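You operate a simulated robot arm through the tools that you are given. There is no shell and no other tool.

The job below is to be done with a simulated robot arm. You get a single attempt, and the scene is never put back.

JOB
Free block 57 from the vice and clamp the silver air cylinder instead.
Fine: wind the vice fully open; the block goes on the bench top beside block 75. Set down upright: numbered steel block, silver air cylinder.
Where things are to end (x, y in the base frame): numbered steel block within 7 cm of [72, 44].

The check looks at the end state, three seconds after you hand in, the way a careful person would. Anything else that was tipped, shoved, dropped, spilled or broken makes it a failure.

ROBOT AND FRAMES
A 7-joint arm with a two-finger parallel gripper, fixed in place. Base frame: the origin is at the foot of the arm, x ahead of it, y to its left, z up; the work surface is at about z = 88. Readings come in cm, degrees, newtons and seconds.
Its first joint turns from -166.0 to 166.0 degrees. Payload 4.4 kg.
The TCP is the grasp point between the finger pads, 2.3 cm short of the fingertips. In the tool frame z runs along the fingers and y along their closing line. The gripper opens to 9.4 cm. The fingers are 3.8 cm wide and 1 cm thick; the gripper's body (5.4 by 9.6 cm) begins 3.9 cm behind the TCP.
Orientation is that of the tool frame in the base frame, as a unit quaternion [w, x, y, z]. With the fingers straight down and closing along the base's y, the tool's x points along the base's -x, its y along +y and its z along -z.

CONTROLS
- The arm moves only by the tool send_rows. Its argument "series" is a list of rows, each an object of numbers (a shift or turn left out is 0, a gripper value left out holds the last): "x", "y", "z": the shift along the tool's x, y, z in units of 400 mm (1.0 is 400 mm); "rx", "ry", "rz": the turn, a rotation vector about the tool's x, y, z in units of 45 degrees (1.0 is 45 degrees); "claw": the finger opening in m, from 0 to 0.094. In form: [{"x": .., "y": .., "z": .., "rx": .., "ry": .., "rz": .., "claw": ..}, ...]. A call has 1 to 20 rows; each row is the pose to reach, as a shift and turn from the pose commanded when the call began, along the tool's axes at that moment. A call with a number of a shift or a turn outside -1 to 1 is refused whole. A row lasts 0.2 s, in which the tool goes at most 5 cm and 8.6 degrees; a call with a longer step from one row to the next is refused whole, and so is a gripper value outside its range. Where a pose cannot be reached the arm comes as near as it can. A force on the tool above 90 N (or 10 N above the force at the start of the call, whichever is more), or a blocked arm, ends the call early, and 0.2 s more pass. The fingers move at their own pace (about 7.2 cm/s each) and stop on an object; they squeeze with about 42 N. The grip force told is the motor's: it shows also when the fingers shut on nothing. Time passes only in rows, and 0.2 s behind the last, so rows that repeat a pose let the fingers close. The reply holds the time, the measured pose of the TCP, the force on the tool along the base axes, the opening and the grip force, in the units named above and with some noise, with the torque about the TCP (base axes, N m) and any sound that the robot's microphone picked up.
- Cameras (640 x 400 px; columns grow to the right, rows downward): "scene" is fixed at [22.12, -50.18, 160.37]; the picture's right is [0.66, -0.75, 0.00], its down [-0.42, -0.37, -0.83] and it looks along [0.62, 0.55, -0.56] (base axes); focal length 361 px, centre (320, 200). "wrist" rides on the gripper at [8.6, 1.6, -7.5] in the tool frame; the picture's right is [-0.18, 0.98, 0.00], its down [-0.58, -0.11, -0.81] and it looks along [-0.79, -0.15, 0.59] (tool axes); focal length 243 px, centre (320, 200). There is no depth. A picture from a camera that has moved, and an enlarged one, comes with that camera's place and axes in the base frame and with its lens.
- camera(camera): a new picture of that camera. The clock stands still meanwhile.
- inspect(camera, box): a new picture of the part [left, top, right, bottom] of that camera's present view, enlarged. The clock stands still meanwhile.
- sign_off(): hands the job in; it is judged then, once.

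Nothing tells you positions but the pictures and the camera data. Unless the task says otherwise, let go and move clear before handing in.

The tools are called after "Request:" as a command line: name --argument value ..., lists and objects as JSON in quotes. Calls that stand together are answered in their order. send_rows: Moves the arm, as the interface text tells. Its arguments: {"type":"object","properties":{"series":{"type":"array","items":{"type":"object","properties":{"x":{"type":"number"},"y":{"type":"number"},"z":{"type":"number"},"rx":{"type":"number"},"ry":{"type":"number"},"rz":{"type":"number"},"claw":{"type":"number"}}}}},"required":["series"]} The other tools are called the same way: camera (camera) takes a picture; inspect (camera, box) takes an enlarged picture of a part of a camera's view; sign_off () hands the job in.

At the start:

```text
t: 0.0
position: [75.51, 37.07, 121.62]
orientation: [0.0, 0.0, 1.0, 0.0]
force: [-0.6, -0.6, -0.4]
torque: [-0.03, 0.0, -0.02]
finger_gap: 9.41
finger_force: 0.1
```

scene: 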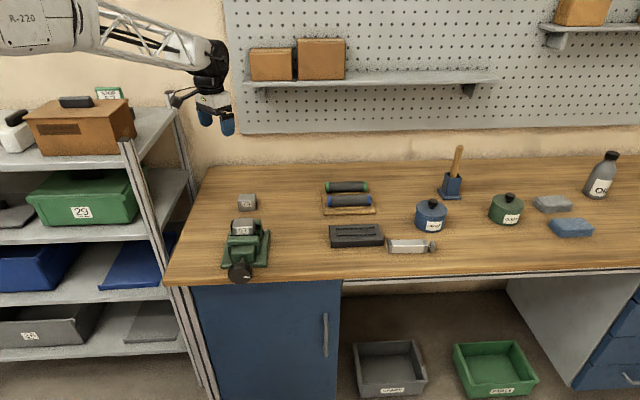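
wrist: 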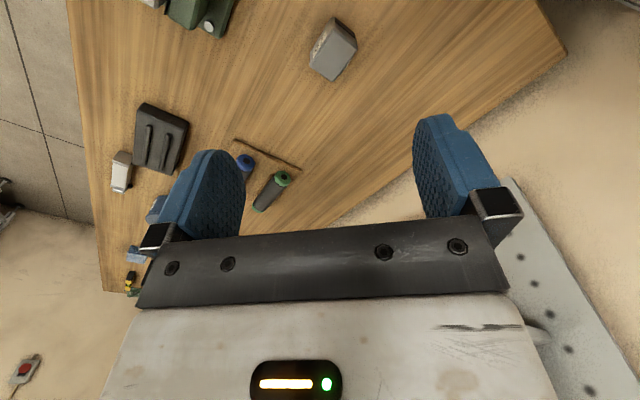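

I see a bench with a green vice holding a block at left, another block behind it, and a silver cylinder further right. I'll take a closer look before moving.

Request:
inspect --camera "scene" --box '[200, 180, 300, 290]'

Request:
inspect --camera "scene" --box '[310, 170, 450, 265]'

Request:
inspect --camera "wrist" --box '[80, 0, 400, 220]'

```text
3.64 times, centred on (250, 235) of scene
camera zoom: at [22.12, -50.18, 160.37], right [0.66, -0.75, 0.0], down [-0.42, -0.37, -0.83], along [0.62, 0.55, -0.56], focal length 1313 px, centre (574, 73)
```

zoom: 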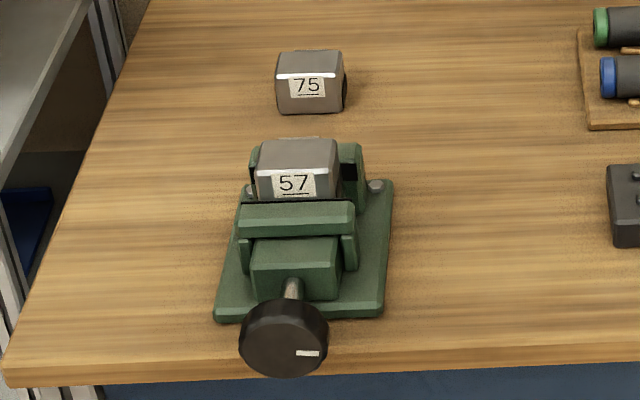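

```text
4.21 times, centred on (380, 218) of scene
camera zoom: at [22.12, -50.18, 160.37], right [0.66, -0.75, 0.0], down [-0.42, -0.37, -0.83], along [0.62, 0.55, -0.56], focal length 1520 px, centre (67, 126)
```

zoom: 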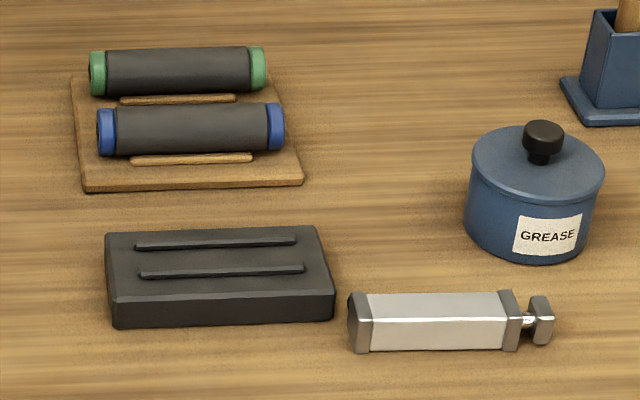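

```text
1.82 times, centred on (240, 110) of wrist
camera zoom: at [66.98, 38.55, 128.8], right [0.18, 0.98, 0.0], down [0.58, -0.11, 0.81], along [0.79, -0.15, -0.59], focal length 441 px, centre (466, 364)
```

zoom: 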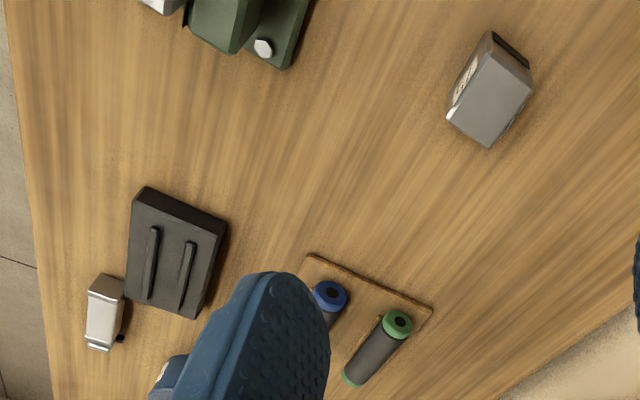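

The vice (green, at about x 65, y 18) holds block 57, and its black knob faces the robot near the bench edge. Block 75 is at about (83, 37) and the silver cylinder is at about (99, -16). I'll move the wrist camera over to see the vice up close.

Request:
send_rows --series '[{"x": 0.066, "y": -0.0775, "z": 0.03, "rz": -0.1, "claw": 0.094}, {"x": 0.132, "y": -0.155, "z": 0.06, "rz": -0.2}, {"x": 0.198, "y": -0.2325, "z": 0.09, "rz": -0.3}, {"x": 0.264, "y": -0.31, "z": 0.12, "rz": -0.4}, {"x": 0.33, "y": -0.3875, "z": 0.15, "rz": -0.5}, {"x": 0.396, "y": -0.465, "z": 0.18, "rz": -0.6}, {"x": 0.462, "y": -0.5425, "z": 0.21, "rz": -0.7}, {"x": 0.528, "y": -0.62, "z": 0.24, "rz": -0.8}, {"x": 0.594, "y": -0.6975, "z": 0.27, "rz": -0.9}, {"x": 0.66, "y": -0.775, "z": 0.3, "rz": -1.0}]'

Request:
camera --camera "wrist"

Request:
camera --camera "scene"

```text
t: 2.2
position: [49.09, 5.89, 109.44]
orientation: [0.0, -0.383, 0.924, 0.0]
force: [-0.4, 0.0, 0.0]
torque: [0.01, 0.01, 0.01]
finger_gap: 9.41
finger_force: 0.0
```

```text
taken
camera wrist: at [41.93, 0.96, 116.75], right [-0.57, 0.82, 0.0], down [0.49, 0.33, 0.81], along [0.66, 0.46, -0.59], focal length 243 px, centre (320, 200)
```

wrist: 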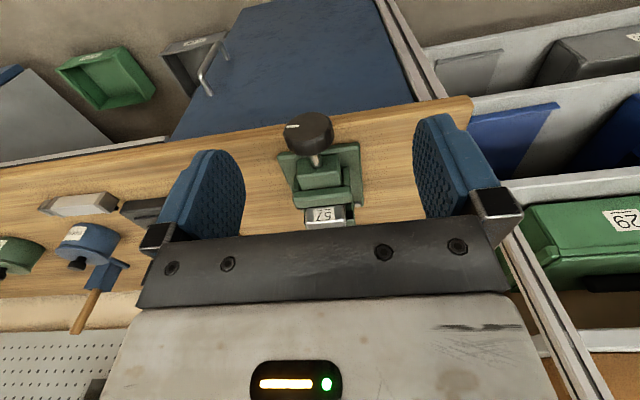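

```text
taken
```

scene: 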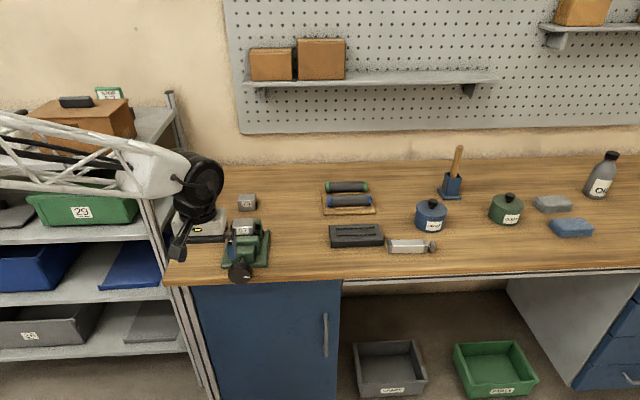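

The wrist camera now sees the vice between the fingers. I'll zoom in to measure the vice, the knob and the block.

Request:
inspect --camera "wrist" --box '[250, 100, 410, 230]'

Request:
inspect --camera "scene" --box '[205, 205, 295, 290]'

Request:
inspect --camera "wrist" --box '[20, 170, 180, 270]'

```text
3.08 times, centred on (330, 165) of wrist
camera zoom: at [41.93, 0.96, 116.75], right [-0.57, 0.82, 0.0], down [0.49, 0.33, 0.81], along [0.66, 0.46, -0.59], focal length 746 px, centre (289, 308)
```

zoom: 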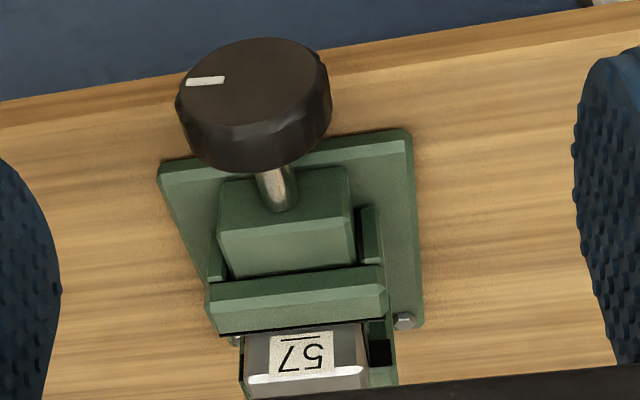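

```text
4.71 times, centred on (250, 248) of scene
camera zoom: at [22.12, -50.18, 160.37], right [0.66, -0.75, 0.0], down [-0.42, -0.37, -0.83], along [0.62, 0.55, -0.56], focal length 1699 px, centre (649, -24)
```

zoom: 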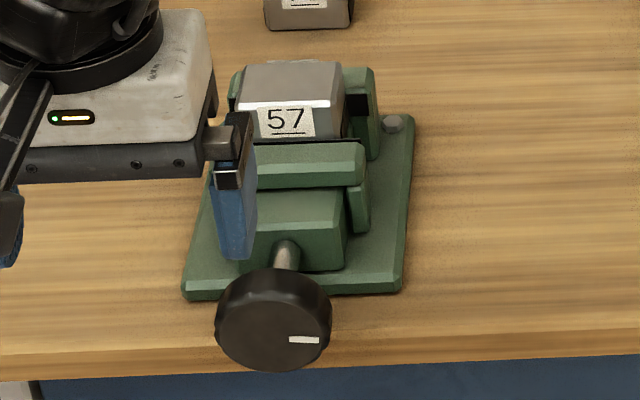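

```text
4.00 times, centred on (100, 220) of wrist
camera zoom: at [41.93, 0.96, 116.75], right [-0.57, 0.82, 0.0], down [0.49, 0.33, 0.81], along [0.66, 0.46, -0.59], focal length 970 px, centre (1200, 120)
```

zoom: 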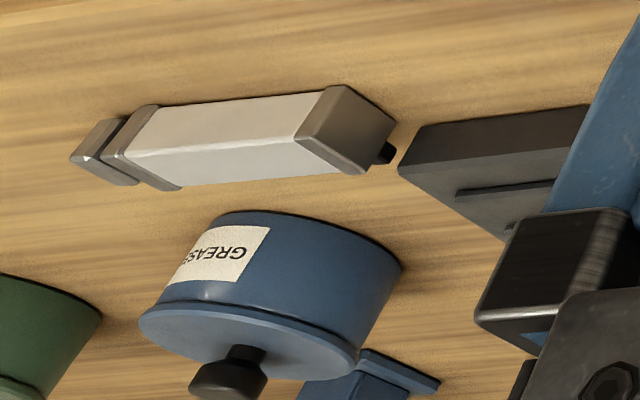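

The vice axis runs at 45° (x−y ≈ 48), and the knob face is roughly at (59, 10.5), just past the bench edge. I need its height precisely, so I'll tilt the tool to get a level view of the knob from in front of the bench.

Request:
send_rows --series '[{"x": -0.017, "y": -0.0143, "z": 0.06, "ry": -0.1333}, {"x": -0.034, "y": -0.0287, "z": 0.12, "ry": -0.2667}, {"x": -0.051, "y": -0.043, "z": 0.18, "ry": -0.4}, {"x": -0.068, "y": -0.0573, "z": 0.24, "ry": -0.5333}, {"x": -0.085, "y": -0.0717, "z": 0.3, "ry": -0.6667}, {"x": -0.1025, "y": -0.086, "z": 0.36, "ry": -0.8}]'

Request:
camera --camera "wrist"

Request:
camera --camera "scene"

```text
t: 3.6
position: [54.52, 6.47, 95.1]
orientation: [0.287, -0.363, 0.878, 0.118]
force: [-0.1, 0.1, 0.4]
torque: [0.02, -0.03, 0.0]
finger_gap: 9.38
finger_force: 0.1
```

```text
taken
camera wrist: at [45.38, -0.44, 95.89], right [-0.59, 0.8, 0.11], down [0.07, -0.08, 0.99], along [0.8, 0.59, -0.01], focal length 243 px, centre (320, 200)
```

wrist: 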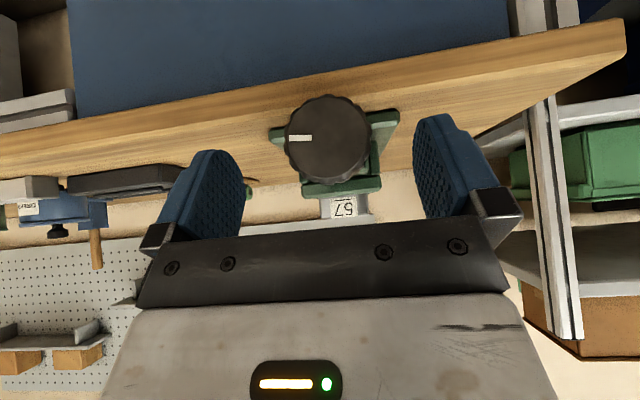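

```text
taken
```

scene: 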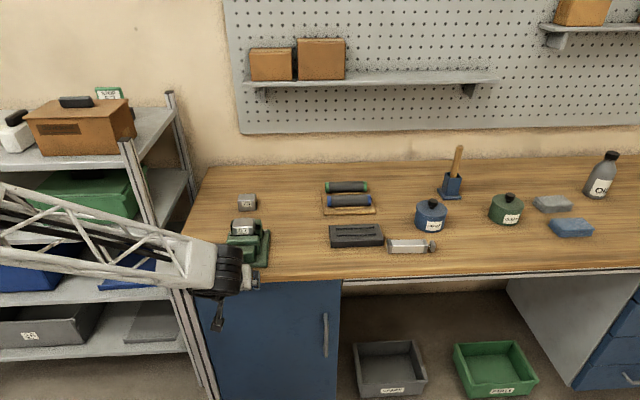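

Request:
inspect --camera "wrist" --box '[240, 80, 430, 230]'

```text
2.67 times, centred on (335, 155) of wrist
camera zoom: at [45.38, -0.44, 95.89], right [-0.59, 0.8, 0.11], down [0.07, -0.08, 0.99], along [0.8, 0.59, -0.01], focal length 647 px, centre (280, 320)
```

zoom: 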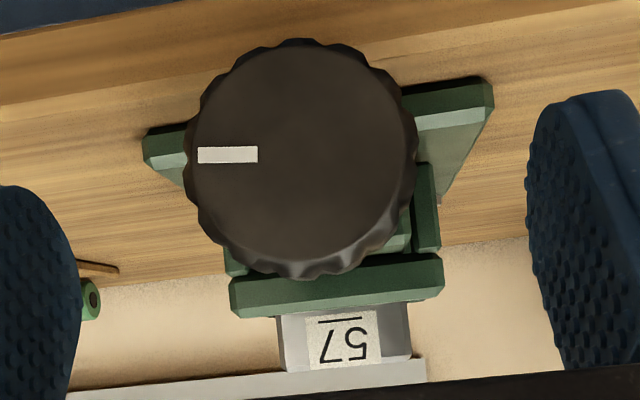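

The knob centre is at about s = 49.3 along the 45° axis, z ≈ 91.2, with a diameter of about 6.2 cm, overhanging the bench edge by about 2 cm. I'll pitch the tool to horizontal in front of it.

Request:
send_rows --series '[{"x": 0.0082, "z": 0.0141, "ry": -0.1667}, {"x": 0.0164, "z": 0.0283, "ry": -0.3333}, {"x": 0.0246, "z": 0.0424, "ry": -0.5}, {"x": 0.0328, "z": 0.0565, "ry": -0.6667}, {"x": 0.041, "z": 0.0707, "ry": -0.8333}, {"x": 0.0492, "z": 0.0848, "ry": -1.0}]'

Request:
send_rows --series '[{"ry": -0.1}, {"ry": -0.2}, {"ry": -0.2}]'

Request:
camera --camera "wrist"

Request:
inspect --camera "scene" --box '[150, 200, 310, 300]'

```text
t: 5.0
position: [54.85, 6.57, 91.26]
orientation: [0.602, -0.291, 0.701, 0.248]
force: [-0.1, 0.7, -0.8]
torque: [0.01, 0.0, 0.0]
finger_gap: 9.38
finger_force: 0.0
```

```text
t: 5.8
position: [54.79, 6.69, 91.2]
orientation: [0.654, -0.27, 0.653, 0.27]
force: [0.5, 0.1, 0.0]
torque: [0.01, -0.02, -0.03]
finger_gap: 9.39
finger_force: 0.1
```

```text
taken
camera wrist: at [48.44, 2.56, 82.38], right [-0.7, 0.69, 0.18], down [-0.49, -0.65, 0.58], along [0.52, 0.31, 0.79], focal length 243 px, centre (320, 200)
```

wrist: 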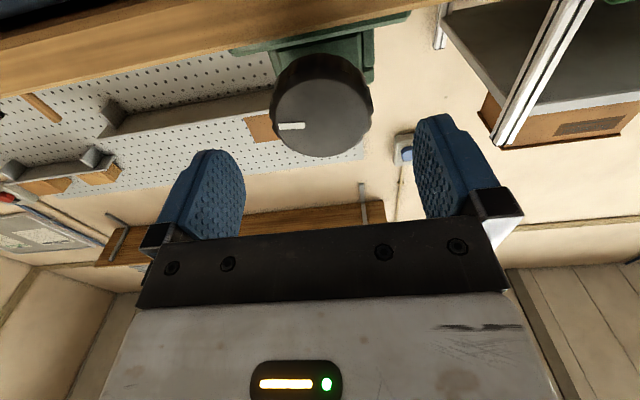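

```text
4.00 times, centred on (230, 250) of scene
camera zoom: at [22.12, -50.18, 160.37], right [0.66, -0.75, 0.0], down [-0.42, -0.37, -0.83], along [0.62, 0.55, -0.56], focal length 1444 px, centre (680, 0)
```

zoom: 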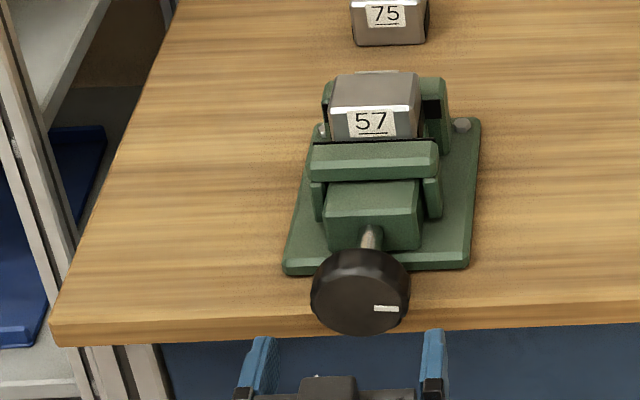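

The view from below confirms the knob axis at d ≈ 34.1, z ≈ 91.3. I'll check exactly where the bench edge is before gripping.

Request:
inspect --camera "wrist" --box '[120, 0, 440, 200]'

```text
2.00 times, centred on (280, 100) of wrist
camera zoom: at [48.44, 2.56, 82.38], right [-0.7, 0.69, 0.18], down [-0.49, -0.65, 0.58], along [0.52, 0.31, 0.79], focal length 485 px, centre (400, 400)
```

zoom: 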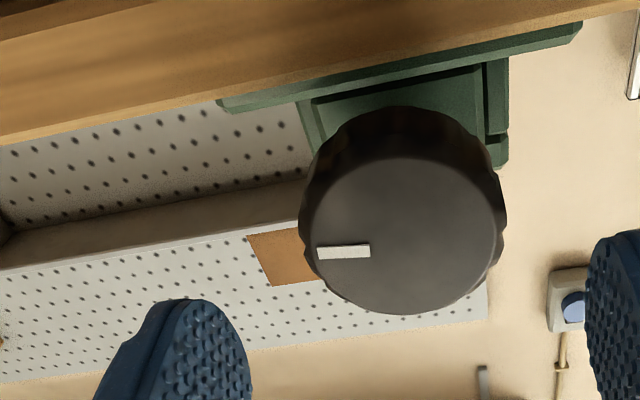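

The bench edge is at about s ≈ 51.8, so the knob overhangs it and the fingertips can grip it without meeting the bench. Before gripping I'll roll the wrist about +90° so there's range to unwind counter-clockwise.

Request:
send_rows --series '[{"rz": 0.1667}, {"rz": 0.3333}, {"rz": 0.5}, {"rz": 0.6667}, {"rz": 0.8333}, {"rz": 1.0}]'

Request:
send_rows --series '[{"rz": 0.1667}, {"rz": 0.3333}, {"rz": 0.5}, {"rz": 0.6667}, {"rz": 0.8333}, {"rz": 1.0}]'

Request:
camera --camera "wrist"

Request:
camera --camera "scene"

```text
t: 7.2
position: [54.78, 6.84, 91.16]
orientation: [0.5, 0.001, 0.707, 0.5]
force: [0.0, -0.3, 0.1]
torque: [-0.01, -0.02, 0.02]
finger_gap: 9.38
finger_force: 0.0
```

```text
t: 8.6
position: [54.75, 6.61, 91.2]
orientation: [0.269, 0.271, 0.653, 0.654]
force: [0.3, -0.3, 0.1]
torque: [-0.01, -0.02, -0.02]
finger_gap: 9.38
finger_force: 0.0
```

```text
taken
camera wrist: at [43.45, 7.53, 92.66], right [0.13, -0.13, 0.98], down [-0.16, -0.98, -0.11], along [0.98, -0.14, -0.15], focal length 243 px, centre (320, 200)
```

wrist: 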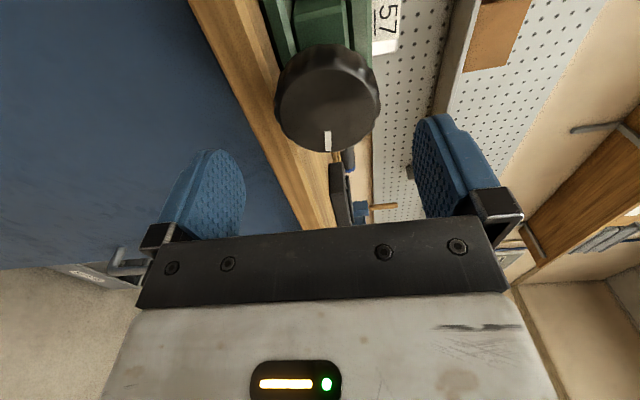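

```text
taken
```

scene: 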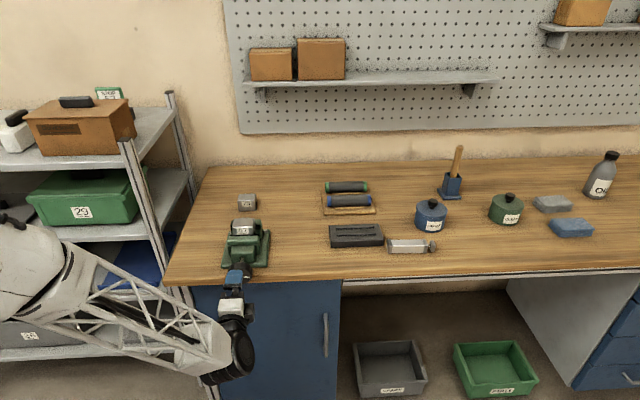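

Request:
inspect --camera "wrist" --box '[180, 0, 440, 200]'

```text
2.00 times, centred on (310, 100) of wrist
camera zoom: at [43.45, 7.53, 92.66], right [0.13, -0.13, 0.98], down [-0.16, -0.98, -0.11], along [0.98, -0.14, -0.15], focal length 485 px, centre (340, 400)
```

zoom: 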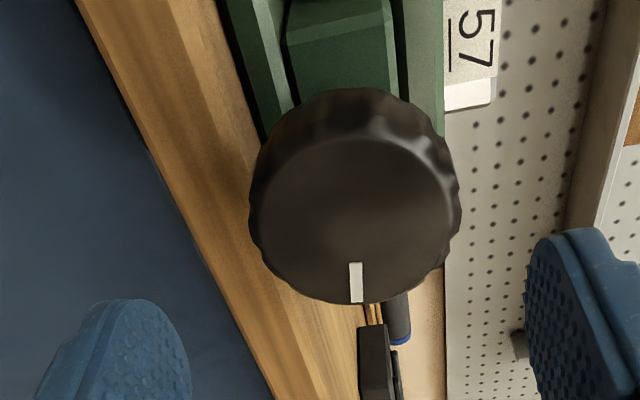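

Request:
send_rows --series '[{"rz": 0.1667}, {"rz": 0.3333}, {"rz": 0.5}, {"rz": 0.6667}, {"rz": 0.8333}, {"rz": 1.0}]'

```text
t: 10.0
position: [54.73, 6.68, 91.19]
orientation: [-0.001, 0.5, 0.5, 0.707]
force: [0.2, 0.0, 0.6]
torque: [-0.02, 0.0, 0.0]
finger_gap: 9.39
finger_force: 0.0
```

The wrist reaches +135° of roll. Now I'll advance so the fingertips straddle the knob rim, stopping short of the bench edge, and close on it.

Request:
send_rows --series '[{"x": 0.0035, "y": 0.0035, "z": 0.04}, {"x": 0.0035, "y": 0.0035, "z": 0.08}, {"x": 0.0035, "y": 0.0035, "z": 0.11}, {"x": 0.0035, "y": 0.0035, "z": 0.13}, {"x": 0.0035, "y": 0.0035, "z": 0.13}]'

Request:
camera --camera "wrist"

Request:
inspect --camera "scene" --box '[190, 200, 300, 300]'

```text
t: 11.2
position: [58.47, 10.38, 91.35]
orientation: [0.0, 0.499, 0.501, 0.707]
force: [0.1, -0.1, -0.2]
torque: [0.0, 0.01, -0.02]
finger_gap: 9.39
finger_force: 0.2
```

```text
taken
camera wrist: at [49.71, 8.6, 98.5], right [0.58, -0.58, 0.56], down [-0.33, -0.81, -0.49], along [0.74, 0.1, -0.67], focal length 243 px, centre (320, 200)
```

wrist: 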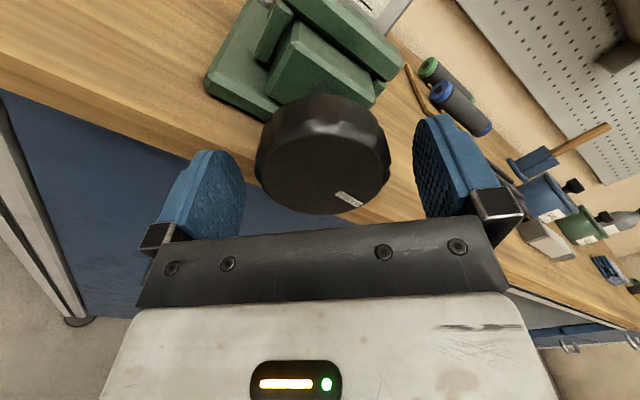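

```text
4.00 times, centred on (245, 250) of scene
camera zoom: at [22.12, -50.18, 160.37], right [0.66, -0.75, 0.0], down [-0.42, -0.37, -0.83], along [0.62, 0.55, -0.56], focal length 1444 px, centre (620, 0)
```

zoom: 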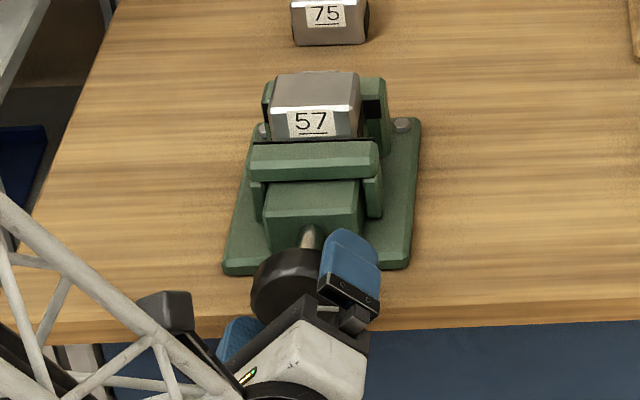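

The knob sits between the fingers. Closing now, then a small 8° counter-clockwise test turn.

Request:
send_rows --series '[{"claw": 0.05}, {"claw": 0.05}, {"claw": 0.05}, {"claw": 0.05}]'

Request:
send_rows --series '[{"rz": -0.05}, {"rz": -0.1}, {"rz": -0.15}, {"rz": -0.2}, {"rz": -0.25}, {"rz": -0.25}]'

Request:
camera --camera "wrist"

```text
t: 12.2
position: [58.49, 10.17, 91.48]
orientation: [0.001, 0.499, 0.499, 0.708]
force: [12.3, -24.3, 23.7]
torque: [-0.06, 0.17, -0.63]
finger_gap: 6.22
finger_force: 45.0
```

```text
t: 13.6
position: [58.64, 10.33, 91.63]
orientation: [0.071, 0.449, 0.545, 0.705]
force: [2.8, -49.5, 58.3]
torque: [0.53, -0.45, -0.97]
finger_gap: 6.22
finger_force: 45.1
```

```text
taken
camera wrist: at [48.83, 9.48, 97.51], right [0.49, -0.49, 0.72], down [-0.27, -0.87, -0.41], along [0.83, 0.01, -0.56], focal length 243 px, centre (320, 200)
```

wrist: 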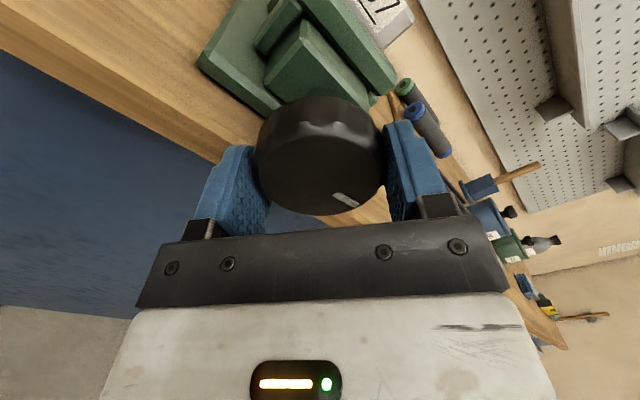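

The knob turned with the gripper (the mark stays fixed in the gripper view), but side force shows I'm a few mm off-centre along the closing line. I'll shift to relieve that.

Request:
send_rows --series '[{"y": 0.004, "z": -0.001}, {"y": 0.0075, "z": -0.0025}, {"y": 0.0075, "z": -0.0025}]'

Request:
inspect --camera "scene" --box '[190, 200, 300, 300]'

```text
t: 14.4
position: [58.42, 10.28, 91.64]
orientation: [0.069, 0.449, 0.547, 0.703]
force: [35.1, 22.6, 13.6]
torque: [0.61, -0.59, -0.54]
finger_gap: 6.24
finger_force: 44.9
```

```text
4.00 times, centred on (245, 250) of scene
camera zoom: at [22.12, -50.18, 160.37], right [0.66, -0.75, 0.0], down [-0.42, -0.37, -0.83], along [0.62, 0.55, -0.56], focal length 1444 px, centre (620, 0)
```

zoom: 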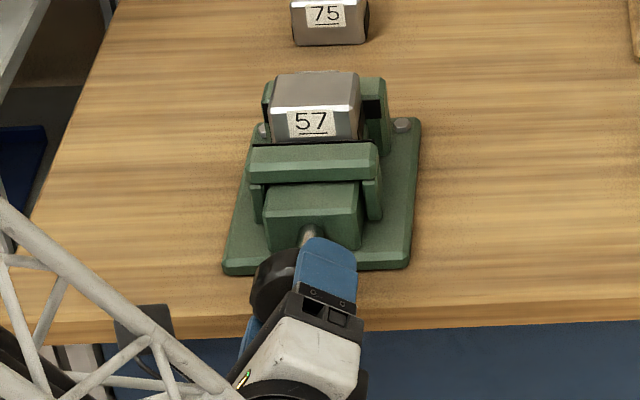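

Centring force is much reduced. I'll continue unwinding in modest steps, following the screw out slightly.

Request:
send_rows --series '[{"rz": -0.1, "z": 0.001}, {"rz": -0.2, "z": 0.0005}, {"rz": -0.3, "z": 0.0}, {"rz": -0.4, "z": -0.0003}, {"rz": -0.5, "z": -0.0005}, {"rz": -0.5, "z": -0.0005}]'

Request:
camera --camera "wrist"

Request:
inspect --camera "scene" --box '[190, 200, 300, 300]'

```text
t: 15.8
position: [58.36, 10.25, 91.6]
orientation: [0.204, 0.333, 0.624, 0.676]
force: [9.6, 40.5, -10.2]
torque: [0.4, -0.37, 0.1]
finger_gap: 6.23
finger_force: 44.4
```

```text
taken
camera wrist: at [47.48, 10.71, 94.71], right [0.26, -0.26, 0.93], down [-0.18, -0.96, -0.22], along [0.95, -0.11, -0.3], focal length 243 px, centre (320, 200)
```

wrist: 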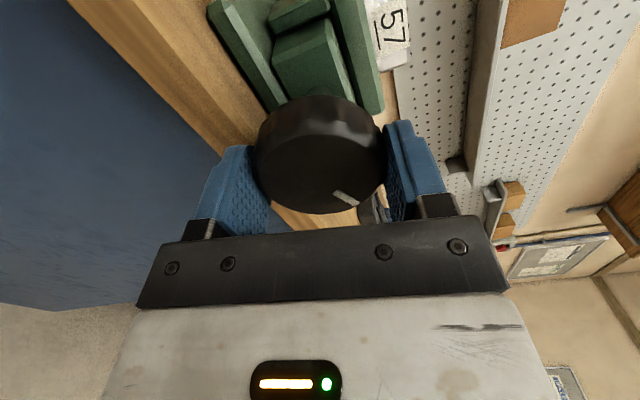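

```text
4.00 times, centred on (245, 250) of scene
camera zoom: at [22.12, -50.18, 160.37], right [0.66, -0.75, 0.0], down [-0.42, -0.37, -0.83], along [0.62, 0.55, -0.56], focal length 1444 px, centre (620, 0)
```

zoom: 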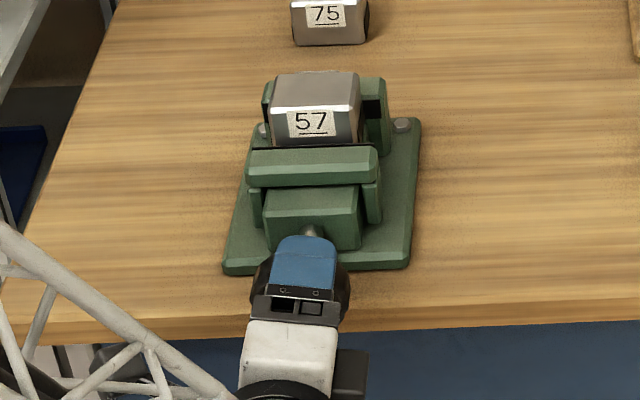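

The jaw visibly moved toward the knob (opening) and the knob itself stays in place axially, so counter-clockwise is right and the screw lead is large. Continuing.

Request:
send_rows --series '[{"rz": -0.12, "z": 0.001, "x": 0.001}, {"rz": -0.25, "z": 0.0015, "x": 0.002}, {"rz": -0.38, "z": 0.0015, "x": 0.002}, {"rz": -0.5, "z": 0.0015, "x": 0.002}, {"rz": -0.5, "z": 0.0015, "x": 0.002}]'

Request:
inspect --camera "scene" --box '[190, 200, 300, 300]'

```text
t: 17.0
position: [58.49, 10.37, 91.59]
orientation: [0.334, 0.206, 0.677, 0.623]
force: [-5.8, -15.7, -14.9]
torque: [0.1, -0.1, -1.34]
finger_gap: 6.2
finger_force: 45.0
```

```text
4.00 times, centred on (245, 250) of scene
camera zoom: at [22.12, -50.18, 160.37], right [0.66, -0.75, 0.0], down [-0.42, -0.37, -0.83], along [0.62, 0.55, -0.56], focal length 1444 px, centre (620, 0)
```

zoom: 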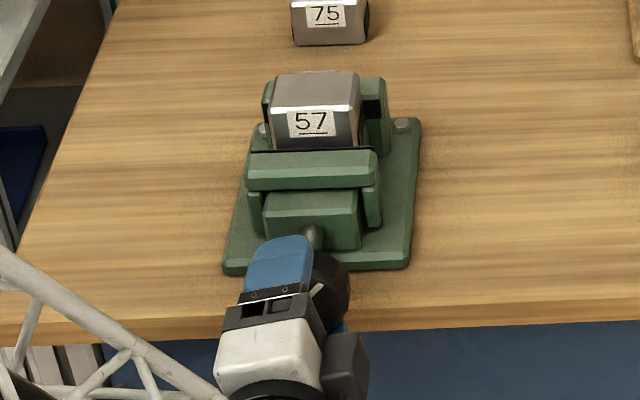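

Forces are small now. Continuing to unwind through larger steps.

Request:
send_rows --series '[{"rz": -0.14, "y": -0.001}, {"rz": -0.28, "y": -0.001}, {"rz": -0.42, "y": -0.001}, {"rz": -0.56, "y": -0.001}, {"rz": -0.7, "y": -0.001}, {"rz": -0.85, "y": -0.001}, {"rz": -1.0, "y": -0.001}, {"rz": -1.0, "y": -0.001}]'

Request:
inspect --camera "scene" --box '[190, 200, 300, 300]'

```text
t: 18.8
position: [58.62, 10.27, 91.77]
orientation: [0.547, -0.07, 0.703, 0.448]
force: [-2.2, 13.5, 15.6]
torque: [0.2, 1.15, 0.31]
finger_gap: 6.33
finger_force: 45.0
```

```text
4.00 times, centred on (245, 250) of scene
camera zoom: at [22.12, -50.18, 160.37], right [0.66, -0.75, 0.0], down [-0.42, -0.37, -0.83], along [0.62, 0.55, -0.56], focal length 1444 px, centre (620, 0)
```

zoom: 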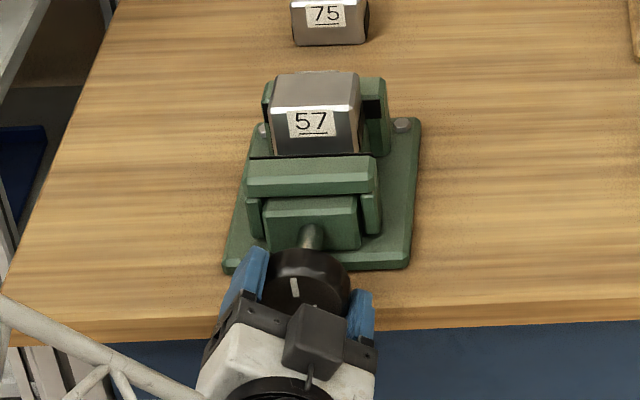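

Request:
send_rows --series '[{"rz": -0.14}, {"rz": -0.28}, {"rz": -0.42}, {"rz": -0.56}, {"rz": -0.7}, {"rz": -0.85}, {"rz": -1.0}, {"rz": -1.0}]'

Request:
inspect --camera "scene" --box '[190, 200, 300, 300]'

Request:
camera --camera "wrist"

```text
t: 20.6
position: [58.35, 10.33, 91.49]
orientation: [0.676, -0.333, 0.624, 0.205]
force: [-22.0, 19.4, 1.0]
torque: [0.06, 0.31, 0.25]
finger_gap: 6.25
finger_force: 45.2
```

```text
4.00 times, centred on (245, 250) of scene
camera zoom: at [22.12, -50.18, 160.37], right [0.66, -0.75, 0.0], down [-0.42, -0.37, -0.83], along [0.62, 0.55, -0.56], focal length 1444 px, centre (620, 0)
```

zoom: 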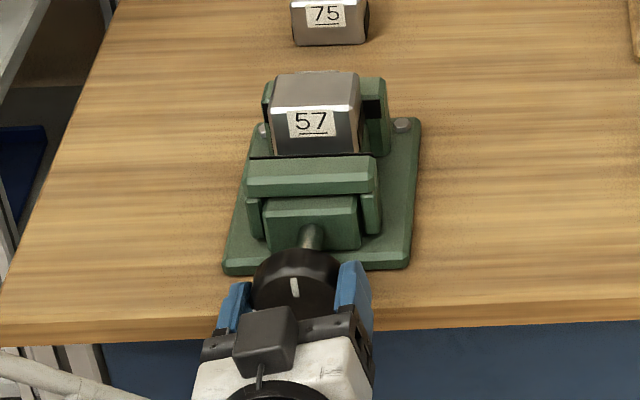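

```text
taken
camera wrist: at [53.27, 4.93, 82.57], right [-0.71, 0.71, -0.01], down [-0.57, -0.56, 0.59], along [0.41, 0.43, 0.81], focal length 243 px, centre (320, 200)
```

wrist: 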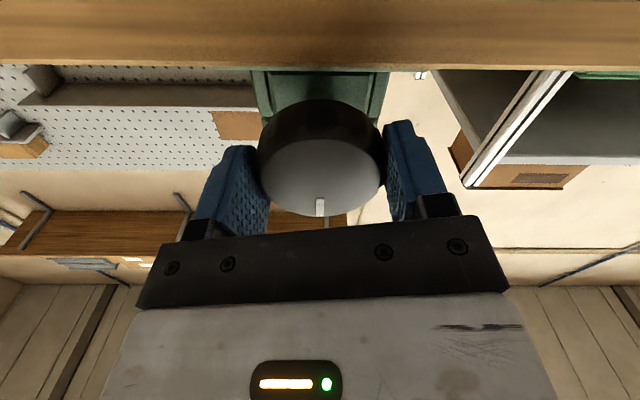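

The mark on the knob did not turn in that last step, so the gripper slipped. That probably means the knob reached its stop. I'll look closer to verify the jaw position.

Request:
inspect --camera "scene" --box '[215, 210, 275, 290]'

Request:
inspect --camera "wrist" --box '[220, 50, 440, 230]'

```text
5.00 times, centred on (245, 250) of scene
camera zoom: at [22.12, -50.18, 160.37], right [0.66, -0.75, 0.0], down [-0.42, -0.37, -0.83], along [0.62, 0.55, -0.56], focal length 1806 px, centre (695, -50)
```

zoom: 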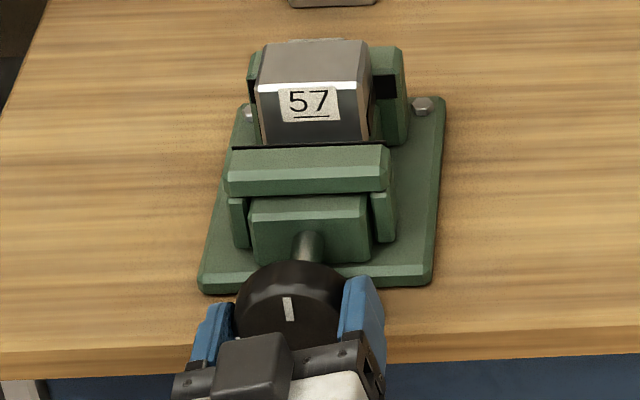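

```text
2.22 times, centred on (330, 140) of wrist
camera zoom: at [53.27, 4.93, 82.57], right [-0.71, 0.71, -0.01], down [-0.57, -0.56, 0.59], along [0.41, 0.43, 0.81], focal length 539 px, centre (298, 333)
```

zoom: 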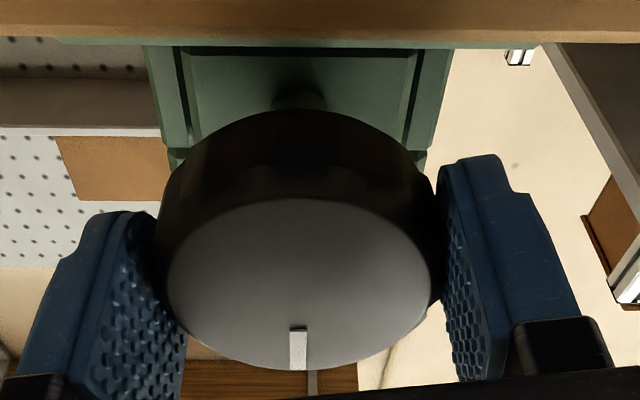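

I'll release, roll back and re-grip to test whether the knob will turn any further.

Request:
send_rows --series '[{"claw": 0.094}, {"claw": 0.094}, {"claw": 0.094}, {"rz": 0.14}, {"rz": 0.28}, {"rz": 0.42}, {"rz": 0.56}, {"rz": 0.7}, {"rz": 0.85}, {"rz": 1.0}]'

Request:
send_rows --series '[{"rz": 0.14}, {"rz": 0.28}, {"rz": 0.42}, {"rz": 0.56}, {"rz": 0.7}, {"rz": 0.85}, {"rz": 1.0}, {"rz": 1.0}]'

Request:
send_rows --series '[{"claw": 0.05}, {"claw": 0.05}, {"claw": 0.05}, {"claw": 0.05}]'

Request:
inspect --camera "scene" --box '[215, 210, 275, 290]'

Request:
camera --camera "wrist"

```text
t: 22.8
position: [58.42, 10.23, 91.56]
orientation: [0.547, -0.069, 0.704, 0.449]
force: [-0.2, -0.7, 0.1]
torque: [-0.02, 0.0, 0.01]
finger_gap: 9.4
finger_force: 0.0
```

```text
t: 24.6
position: [58.44, 10.23, 91.66]
orientation: [0.333, 0.206, 0.677, 0.624]
force: [0.0, 0.1, 0.4]
torque: [-0.02, 0.01, -0.04]
finger_gap: 9.41
finger_force: 0.1
```

```text
t: 25.6
position: [58.47, 10.34, 91.63]
orientation: [0.334, 0.207, 0.676, 0.623]
force: [4.6, 0.2, -6.9]
torque: [0.27, -0.25, 0.02]
finger_gap: 6.37
finger_force: 45.1
```

```text
5.00 times, centred on (245, 250) of scene
camera zoom: at [22.12, -50.18, 160.37], right [0.66, -0.75, 0.0], down [-0.42, -0.37, -0.83], along [0.62, 0.55, -0.56], focal length 1806 px, centre (695, -50)
```

zoom: 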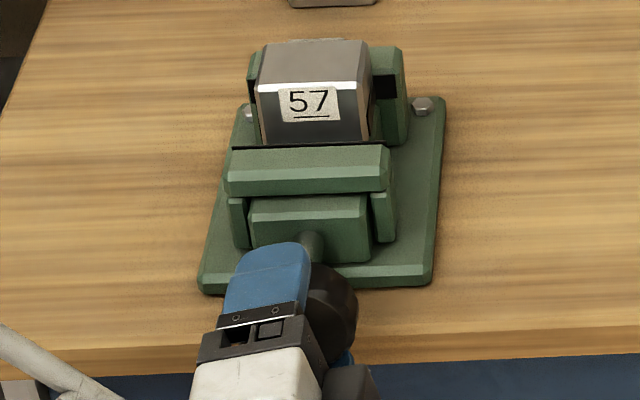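

```text
taken
camera wrist: at [47.04, 11.23, 91.36], right [-0.01, 0.01, 1.0], down [-0.15, -0.99, 0.01], along [0.99, -0.15, 0.01], focal length 243 px, centre (320, 200)
```

wrist: 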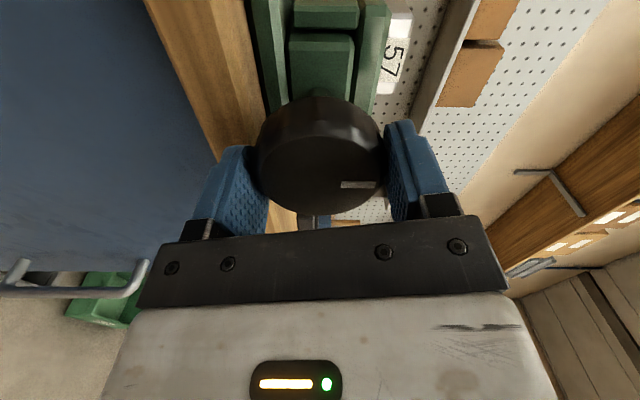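

Request:
send_rows --series '[{"rz": -0.1}, {"rz": -0.2}, {"rz": -0.3}, {"rz": -0.4}, {"rz": -0.5}]'

Request:
camera --camera "wrist"

Request:
inspect --camera "scene" --box '[215, 210, 275, 290]'

```text
t: 26.8
position: [58.47, 10.25, 91.76]
orientation: [0.449, 0.069, 0.704, 0.546]
force: [-1.2, 1.0, 9.2]
torque: [0.85, 1.37, 0.01]
finger_gap: 6.35
finger_force: 45.0
```

```text
taken
camera wrist: at [47.59, 10.67, 88.05], right [-0.28, 0.28, 0.92], down [-0.19, -0.95, 0.23], along [0.94, -0.11, 0.32], focal length 243 px, centre (320, 200)
```

wrist: 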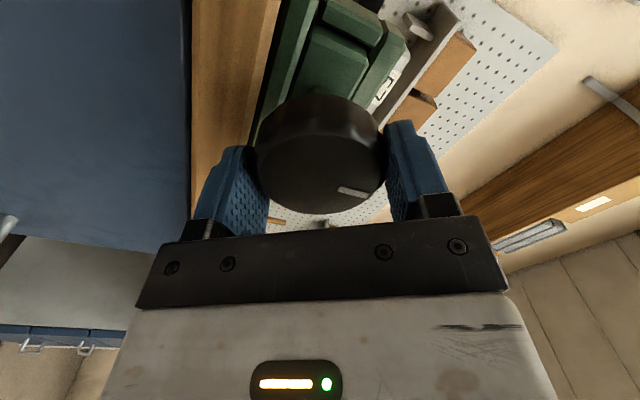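

```text
5.00 times, centred on (245, 250) of scene
camera zoom: at [22.12, -50.18, 160.37], right [0.66, -0.75, 0.0], down [-0.42, -0.37, -0.83], along [0.62, 0.55, -0.56], focal length 1806 px, centre (695, -50)
```

zoom: 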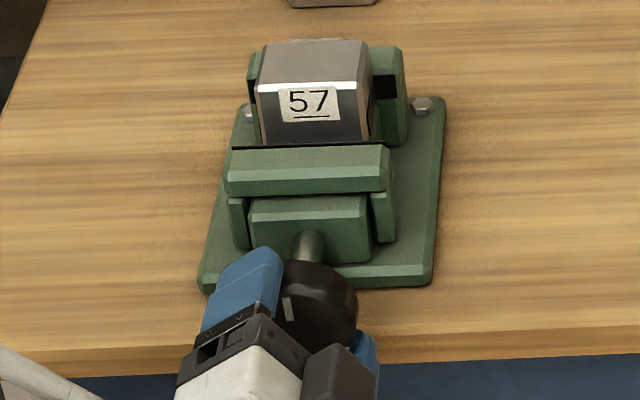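

The knob holds firm against about 1.6 N·m and the jaw no longer moves, so the vice is fully open. Next I release, back off, and bring the tool vertical above block 57.

Request:
send_rows --series '[{"claw": 0.094}, {"claw": 0.094}, {"claw": 0.094}, {"z": -0.06}, {"z": -0.13}, {"z": -0.2}, {"z": -0.2, "rz": -0.16}, {"z": -0.2, "rz": -0.33}, {"z": -0.2, "rz": -0.5}, {"z": -0.2, "rz": -0.67}, {"z": -0.2, "rz": -0.84}, {"z": -0.2, "rz": -1.0}]'

Request:
send_rows --series '[{"rz": -0.125}, {"rz": -0.25}, {"rz": -0.25}]'

Request:
send_rows --series '[{"x": -0.0625, "z": 0.03, "ry": 0.125}, {"x": -0.125, "z": 0.06, "ry": 0.25}, {"x": -0.1875, "z": 0.09, "ry": 0.375}, {"x": -0.25, "z": 0.12, "ry": 0.5}, {"x": -0.3125, "z": 0.15, "ry": 0.625}, {"x": -0.375, "z": 0.18, "ry": 0.75}, {"x": -0.4375, "z": 0.21, "ry": 0.875}, {"x": -0.5, "z": 0.24, "ry": 1.0}]'

Request:
send_rows --series '[{"x": -0.011, "z": 0.0221, "ry": 0.125}, {"x": -0.0221, "z": 0.0442, "ry": 0.25}, {"x": -0.0332, "z": 0.0664, "ry": 0.375}, {"x": -0.0442, "z": 0.0885, "ry": 0.5}, {"x": -0.0553, "z": 0.1106, "ry": 0.625}, {"x": -0.0663, "z": 0.1328, "ry": 0.75}, {"x": -0.0774, "z": 0.1549, "ry": 0.875}, {"x": -0.0884, "z": 0.177, "ry": 1.0}, {"x": -0.0884, "z": 0.177, "ry": 1.0}]'

Request:
camera --camera "wrist"

Request:
camera --camera "scene"

```text
t: 29.4
position: [52.89, 4.66, 91.62]
orientation: [0.624, -0.206, 0.676, 0.333]
force: [0.0, 0.1, -0.1]
torque: [0.0, -0.03, 0.02]
finger_gap: 9.39
finger_force: 0.0
```

```text
t: 30.2
position: [52.87, 4.56, 91.5]
orientation: [0.653, -0.272, 0.653, 0.271]
force: [-0.7, -0.7, 0.1]
torque: [-0.02, 0.01, 0.0]
finger_gap: 9.39
finger_force: 0.0
```

```text
t: 32.0
position: [59.64, 11.35, 111.61]
orientation: [0.354, -0.354, 0.853, 0.147]
force: [-0.5, -0.6, 0.1]
torque: [-0.04, 0.03, -0.01]
finger_gap: 9.4
finger_force: 0.0
```

```text
t: 34.0
position: [65.06, 16.7, 109.03]
orientation: [-0.001, -0.382, 0.924, -0.001]
force: [0.0, -0.4, -0.2]
torque: [-0.01, 0.03, 0.01]
finger_gap: 9.41
finger_force: 0.1
```

```text
taken
camera wrist: at [57.73, 11.73, 116.45], right [-0.56, 0.83, 0.0], down [0.49, 0.33, 0.81], along [0.67, 0.45, -0.59], focal length 243 px, centre (320, 200)
```

wrist: 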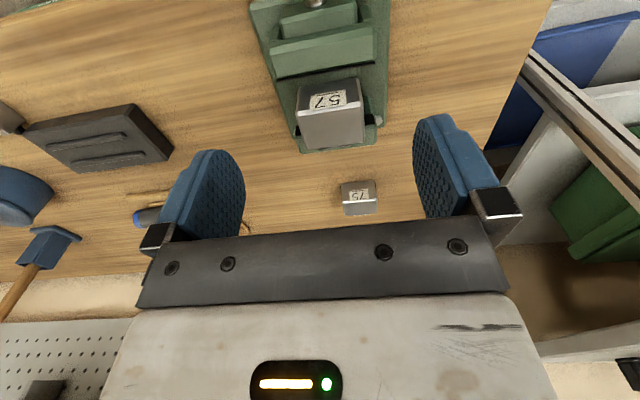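

```text
taken
```

scene: 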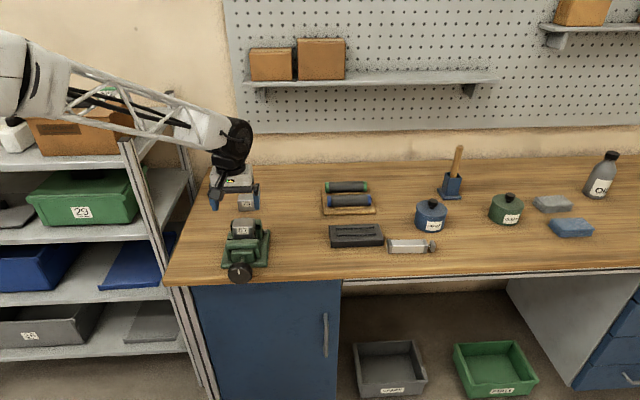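

Request:
inspect --camera "wrist" --box '[240, 0, 400, 160]'

Request:
inspect --camera "scene" --box '[200, 185, 290, 290]'

Request:
inspect --camera "wrist" --box '[300, 140, 420, 240]'

```text
2.50 times, centred on (320, 80) of wrist
camera zoom: at [57.73, 11.73, 116.45], right [-0.56, 0.83, 0.0], down [0.49, 0.33, 0.81], along [0.67, 0.45, -0.59], focal length 606 px, centre (320, 500)
```

zoom: 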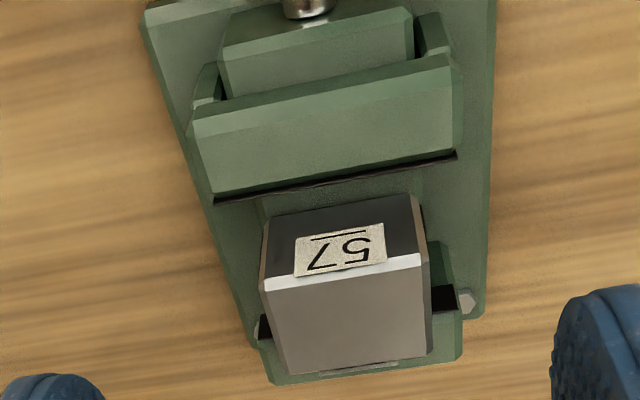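

```text
3.81 times, centred on (245, 238) of scene
camera zoom: at [22.12, -50.18, 160.37], right [0.66, -0.75, 0.0], down [-0.42, -0.37, -0.83], along [0.62, 0.55, -0.56], focal length 1376 px, centre (606, 57)
```

zoom: 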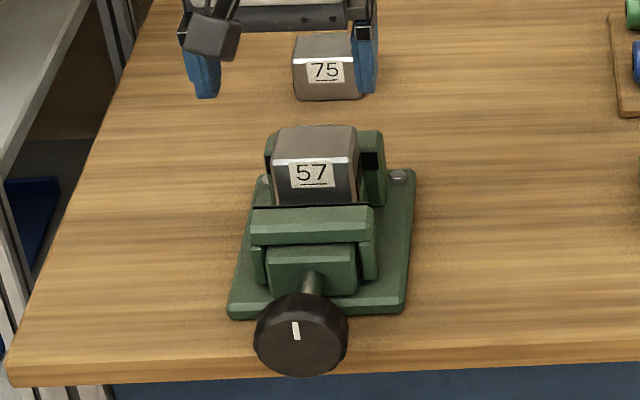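

```text
4.00 times, centred on (360, 190) of wrist
camera zoom: at [57.73, 11.73, 116.45], right [-0.56, 0.83, 0.0], down [0.49, 0.33, 0.81], along [0.67, 0.45, -0.59], focal length 970 px, centre (160, 240)
```

zoom: 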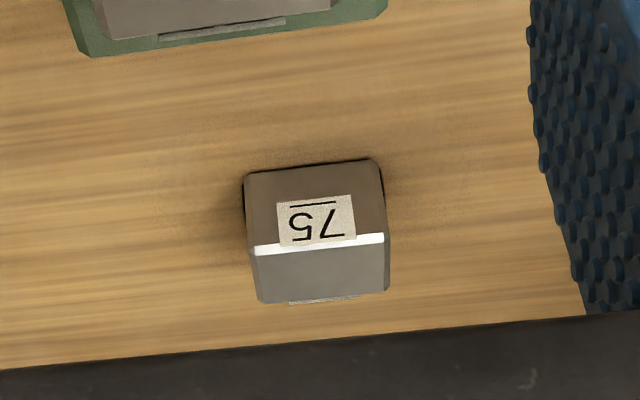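

Block 57 stands in the open vice: top at about z 96.3, centre at about s 64.4, d 34.15. I'll move above it and partly descend, then check alignment.

Request:
send_rows --series '[{"x": -0.076, "z": 0.0}, {"x": -0.1525, "z": 0.0}, {"x": -0.1525, "z": 0.08}, {"x": -0.1525, "z": 0.16}, {"x": -0.1525, "z": 0.22}, {"x": -0.1525, "z": 0.22}]'

Request:
camera --camera "wrist"

Request:
inspect --camera "scene" --box '[200, 185, 290, 290]'

```text
t: 35.4
position: [69.28, 20.98, 100.41]
orientation: [0.0, -0.383, 0.924, -0.001]
force: [-0.6, -0.5, -0.6]
torque: [-0.04, -0.02, 0.02]
finger_gap: 9.4
finger_force: 0.1
```

```text
taken
camera wrist: at [62.1, 16.07, 107.64], right [-0.56, 0.83, 0.0], down [0.49, 0.33, 0.81], along [0.67, 0.46, -0.59], focal length 243 px, centre (320, 200)
```

wrist: 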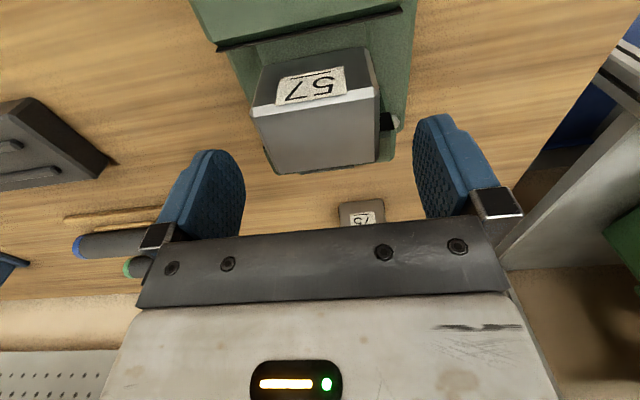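

```text
3.81 times, centred on (245, 238) of scene
camera zoom: at [22.12, -50.18, 160.37], right [0.66, -0.75, 0.0], down [-0.42, -0.37, -0.83], along [0.62, 0.55, -0.56], focal length 1376 px, centre (606, 57)
```

zoom: 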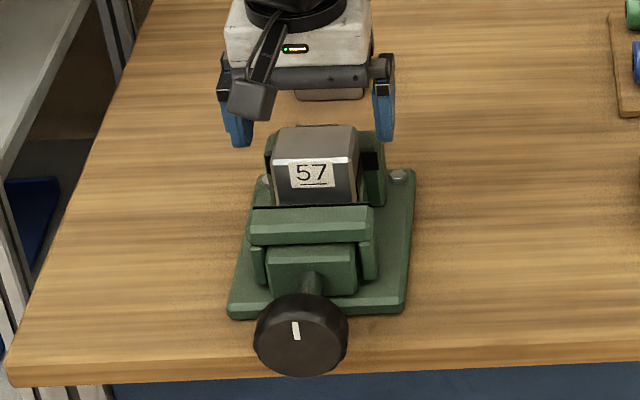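

Alignment looks good: the block is centred between the fingers and both jaws are clear. Descending beside the block and closing.

Request:
send_rows --series '[{"x": 0.0075, "z": 0.03}, {"x": 0.0075, "z": 0.065}, {"x": 0.0075, "z": 0.1}, {"x": 0.0075, "z": 0.1275}, {"x": 0.0075, "z": 0.1275}]'

Request:
camera --camera "wrist"

Request:
inspect --camera "scene" --box '[200, 185, 290, 290]'

```text
t: 36.6
position: [69.0, 20.86, 95.21]
orientation: [0.0, -0.383, 0.924, 0.0]
force: [-0.8, -0.2, 0.4]
torque: [0.0, -0.03, 0.01]
finger_gap: 9.36
finger_force: 0.1
```

```text
taken
camera wrist: at [61.88, 15.83, 102.51], right [-0.56, 0.83, 0.0], down [0.49, 0.33, 0.81], along [0.67, 0.46, -0.59], focal length 243 px, centre (320, 200)
```

wrist: 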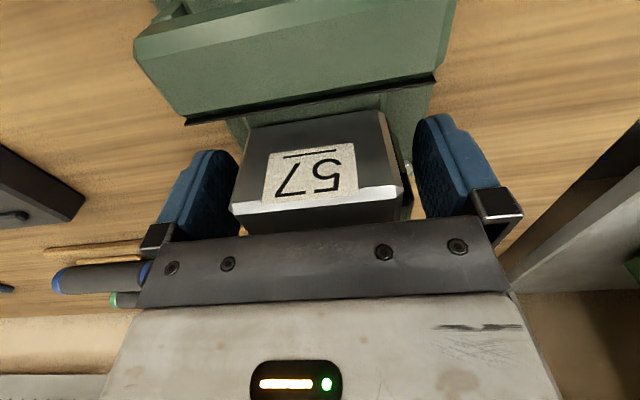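

```text
3.81 times, centred on (245, 238) of scene
camera zoom: at [22.12, -50.18, 160.37], right [0.66, -0.75, 0.0], down [-0.42, -0.37, -0.83], along [0.62, 0.55, -0.56], focal length 1376 px, centre (606, 57)
```

zoom: 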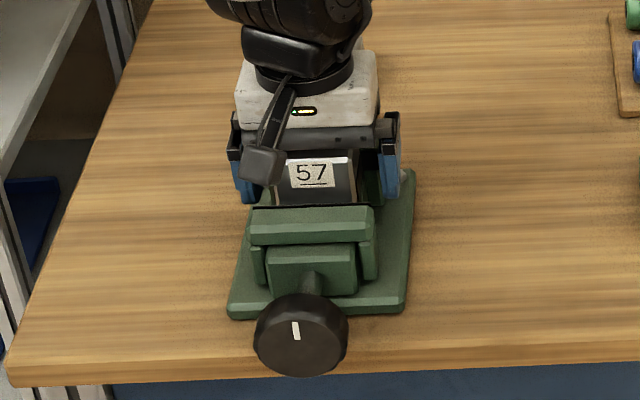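

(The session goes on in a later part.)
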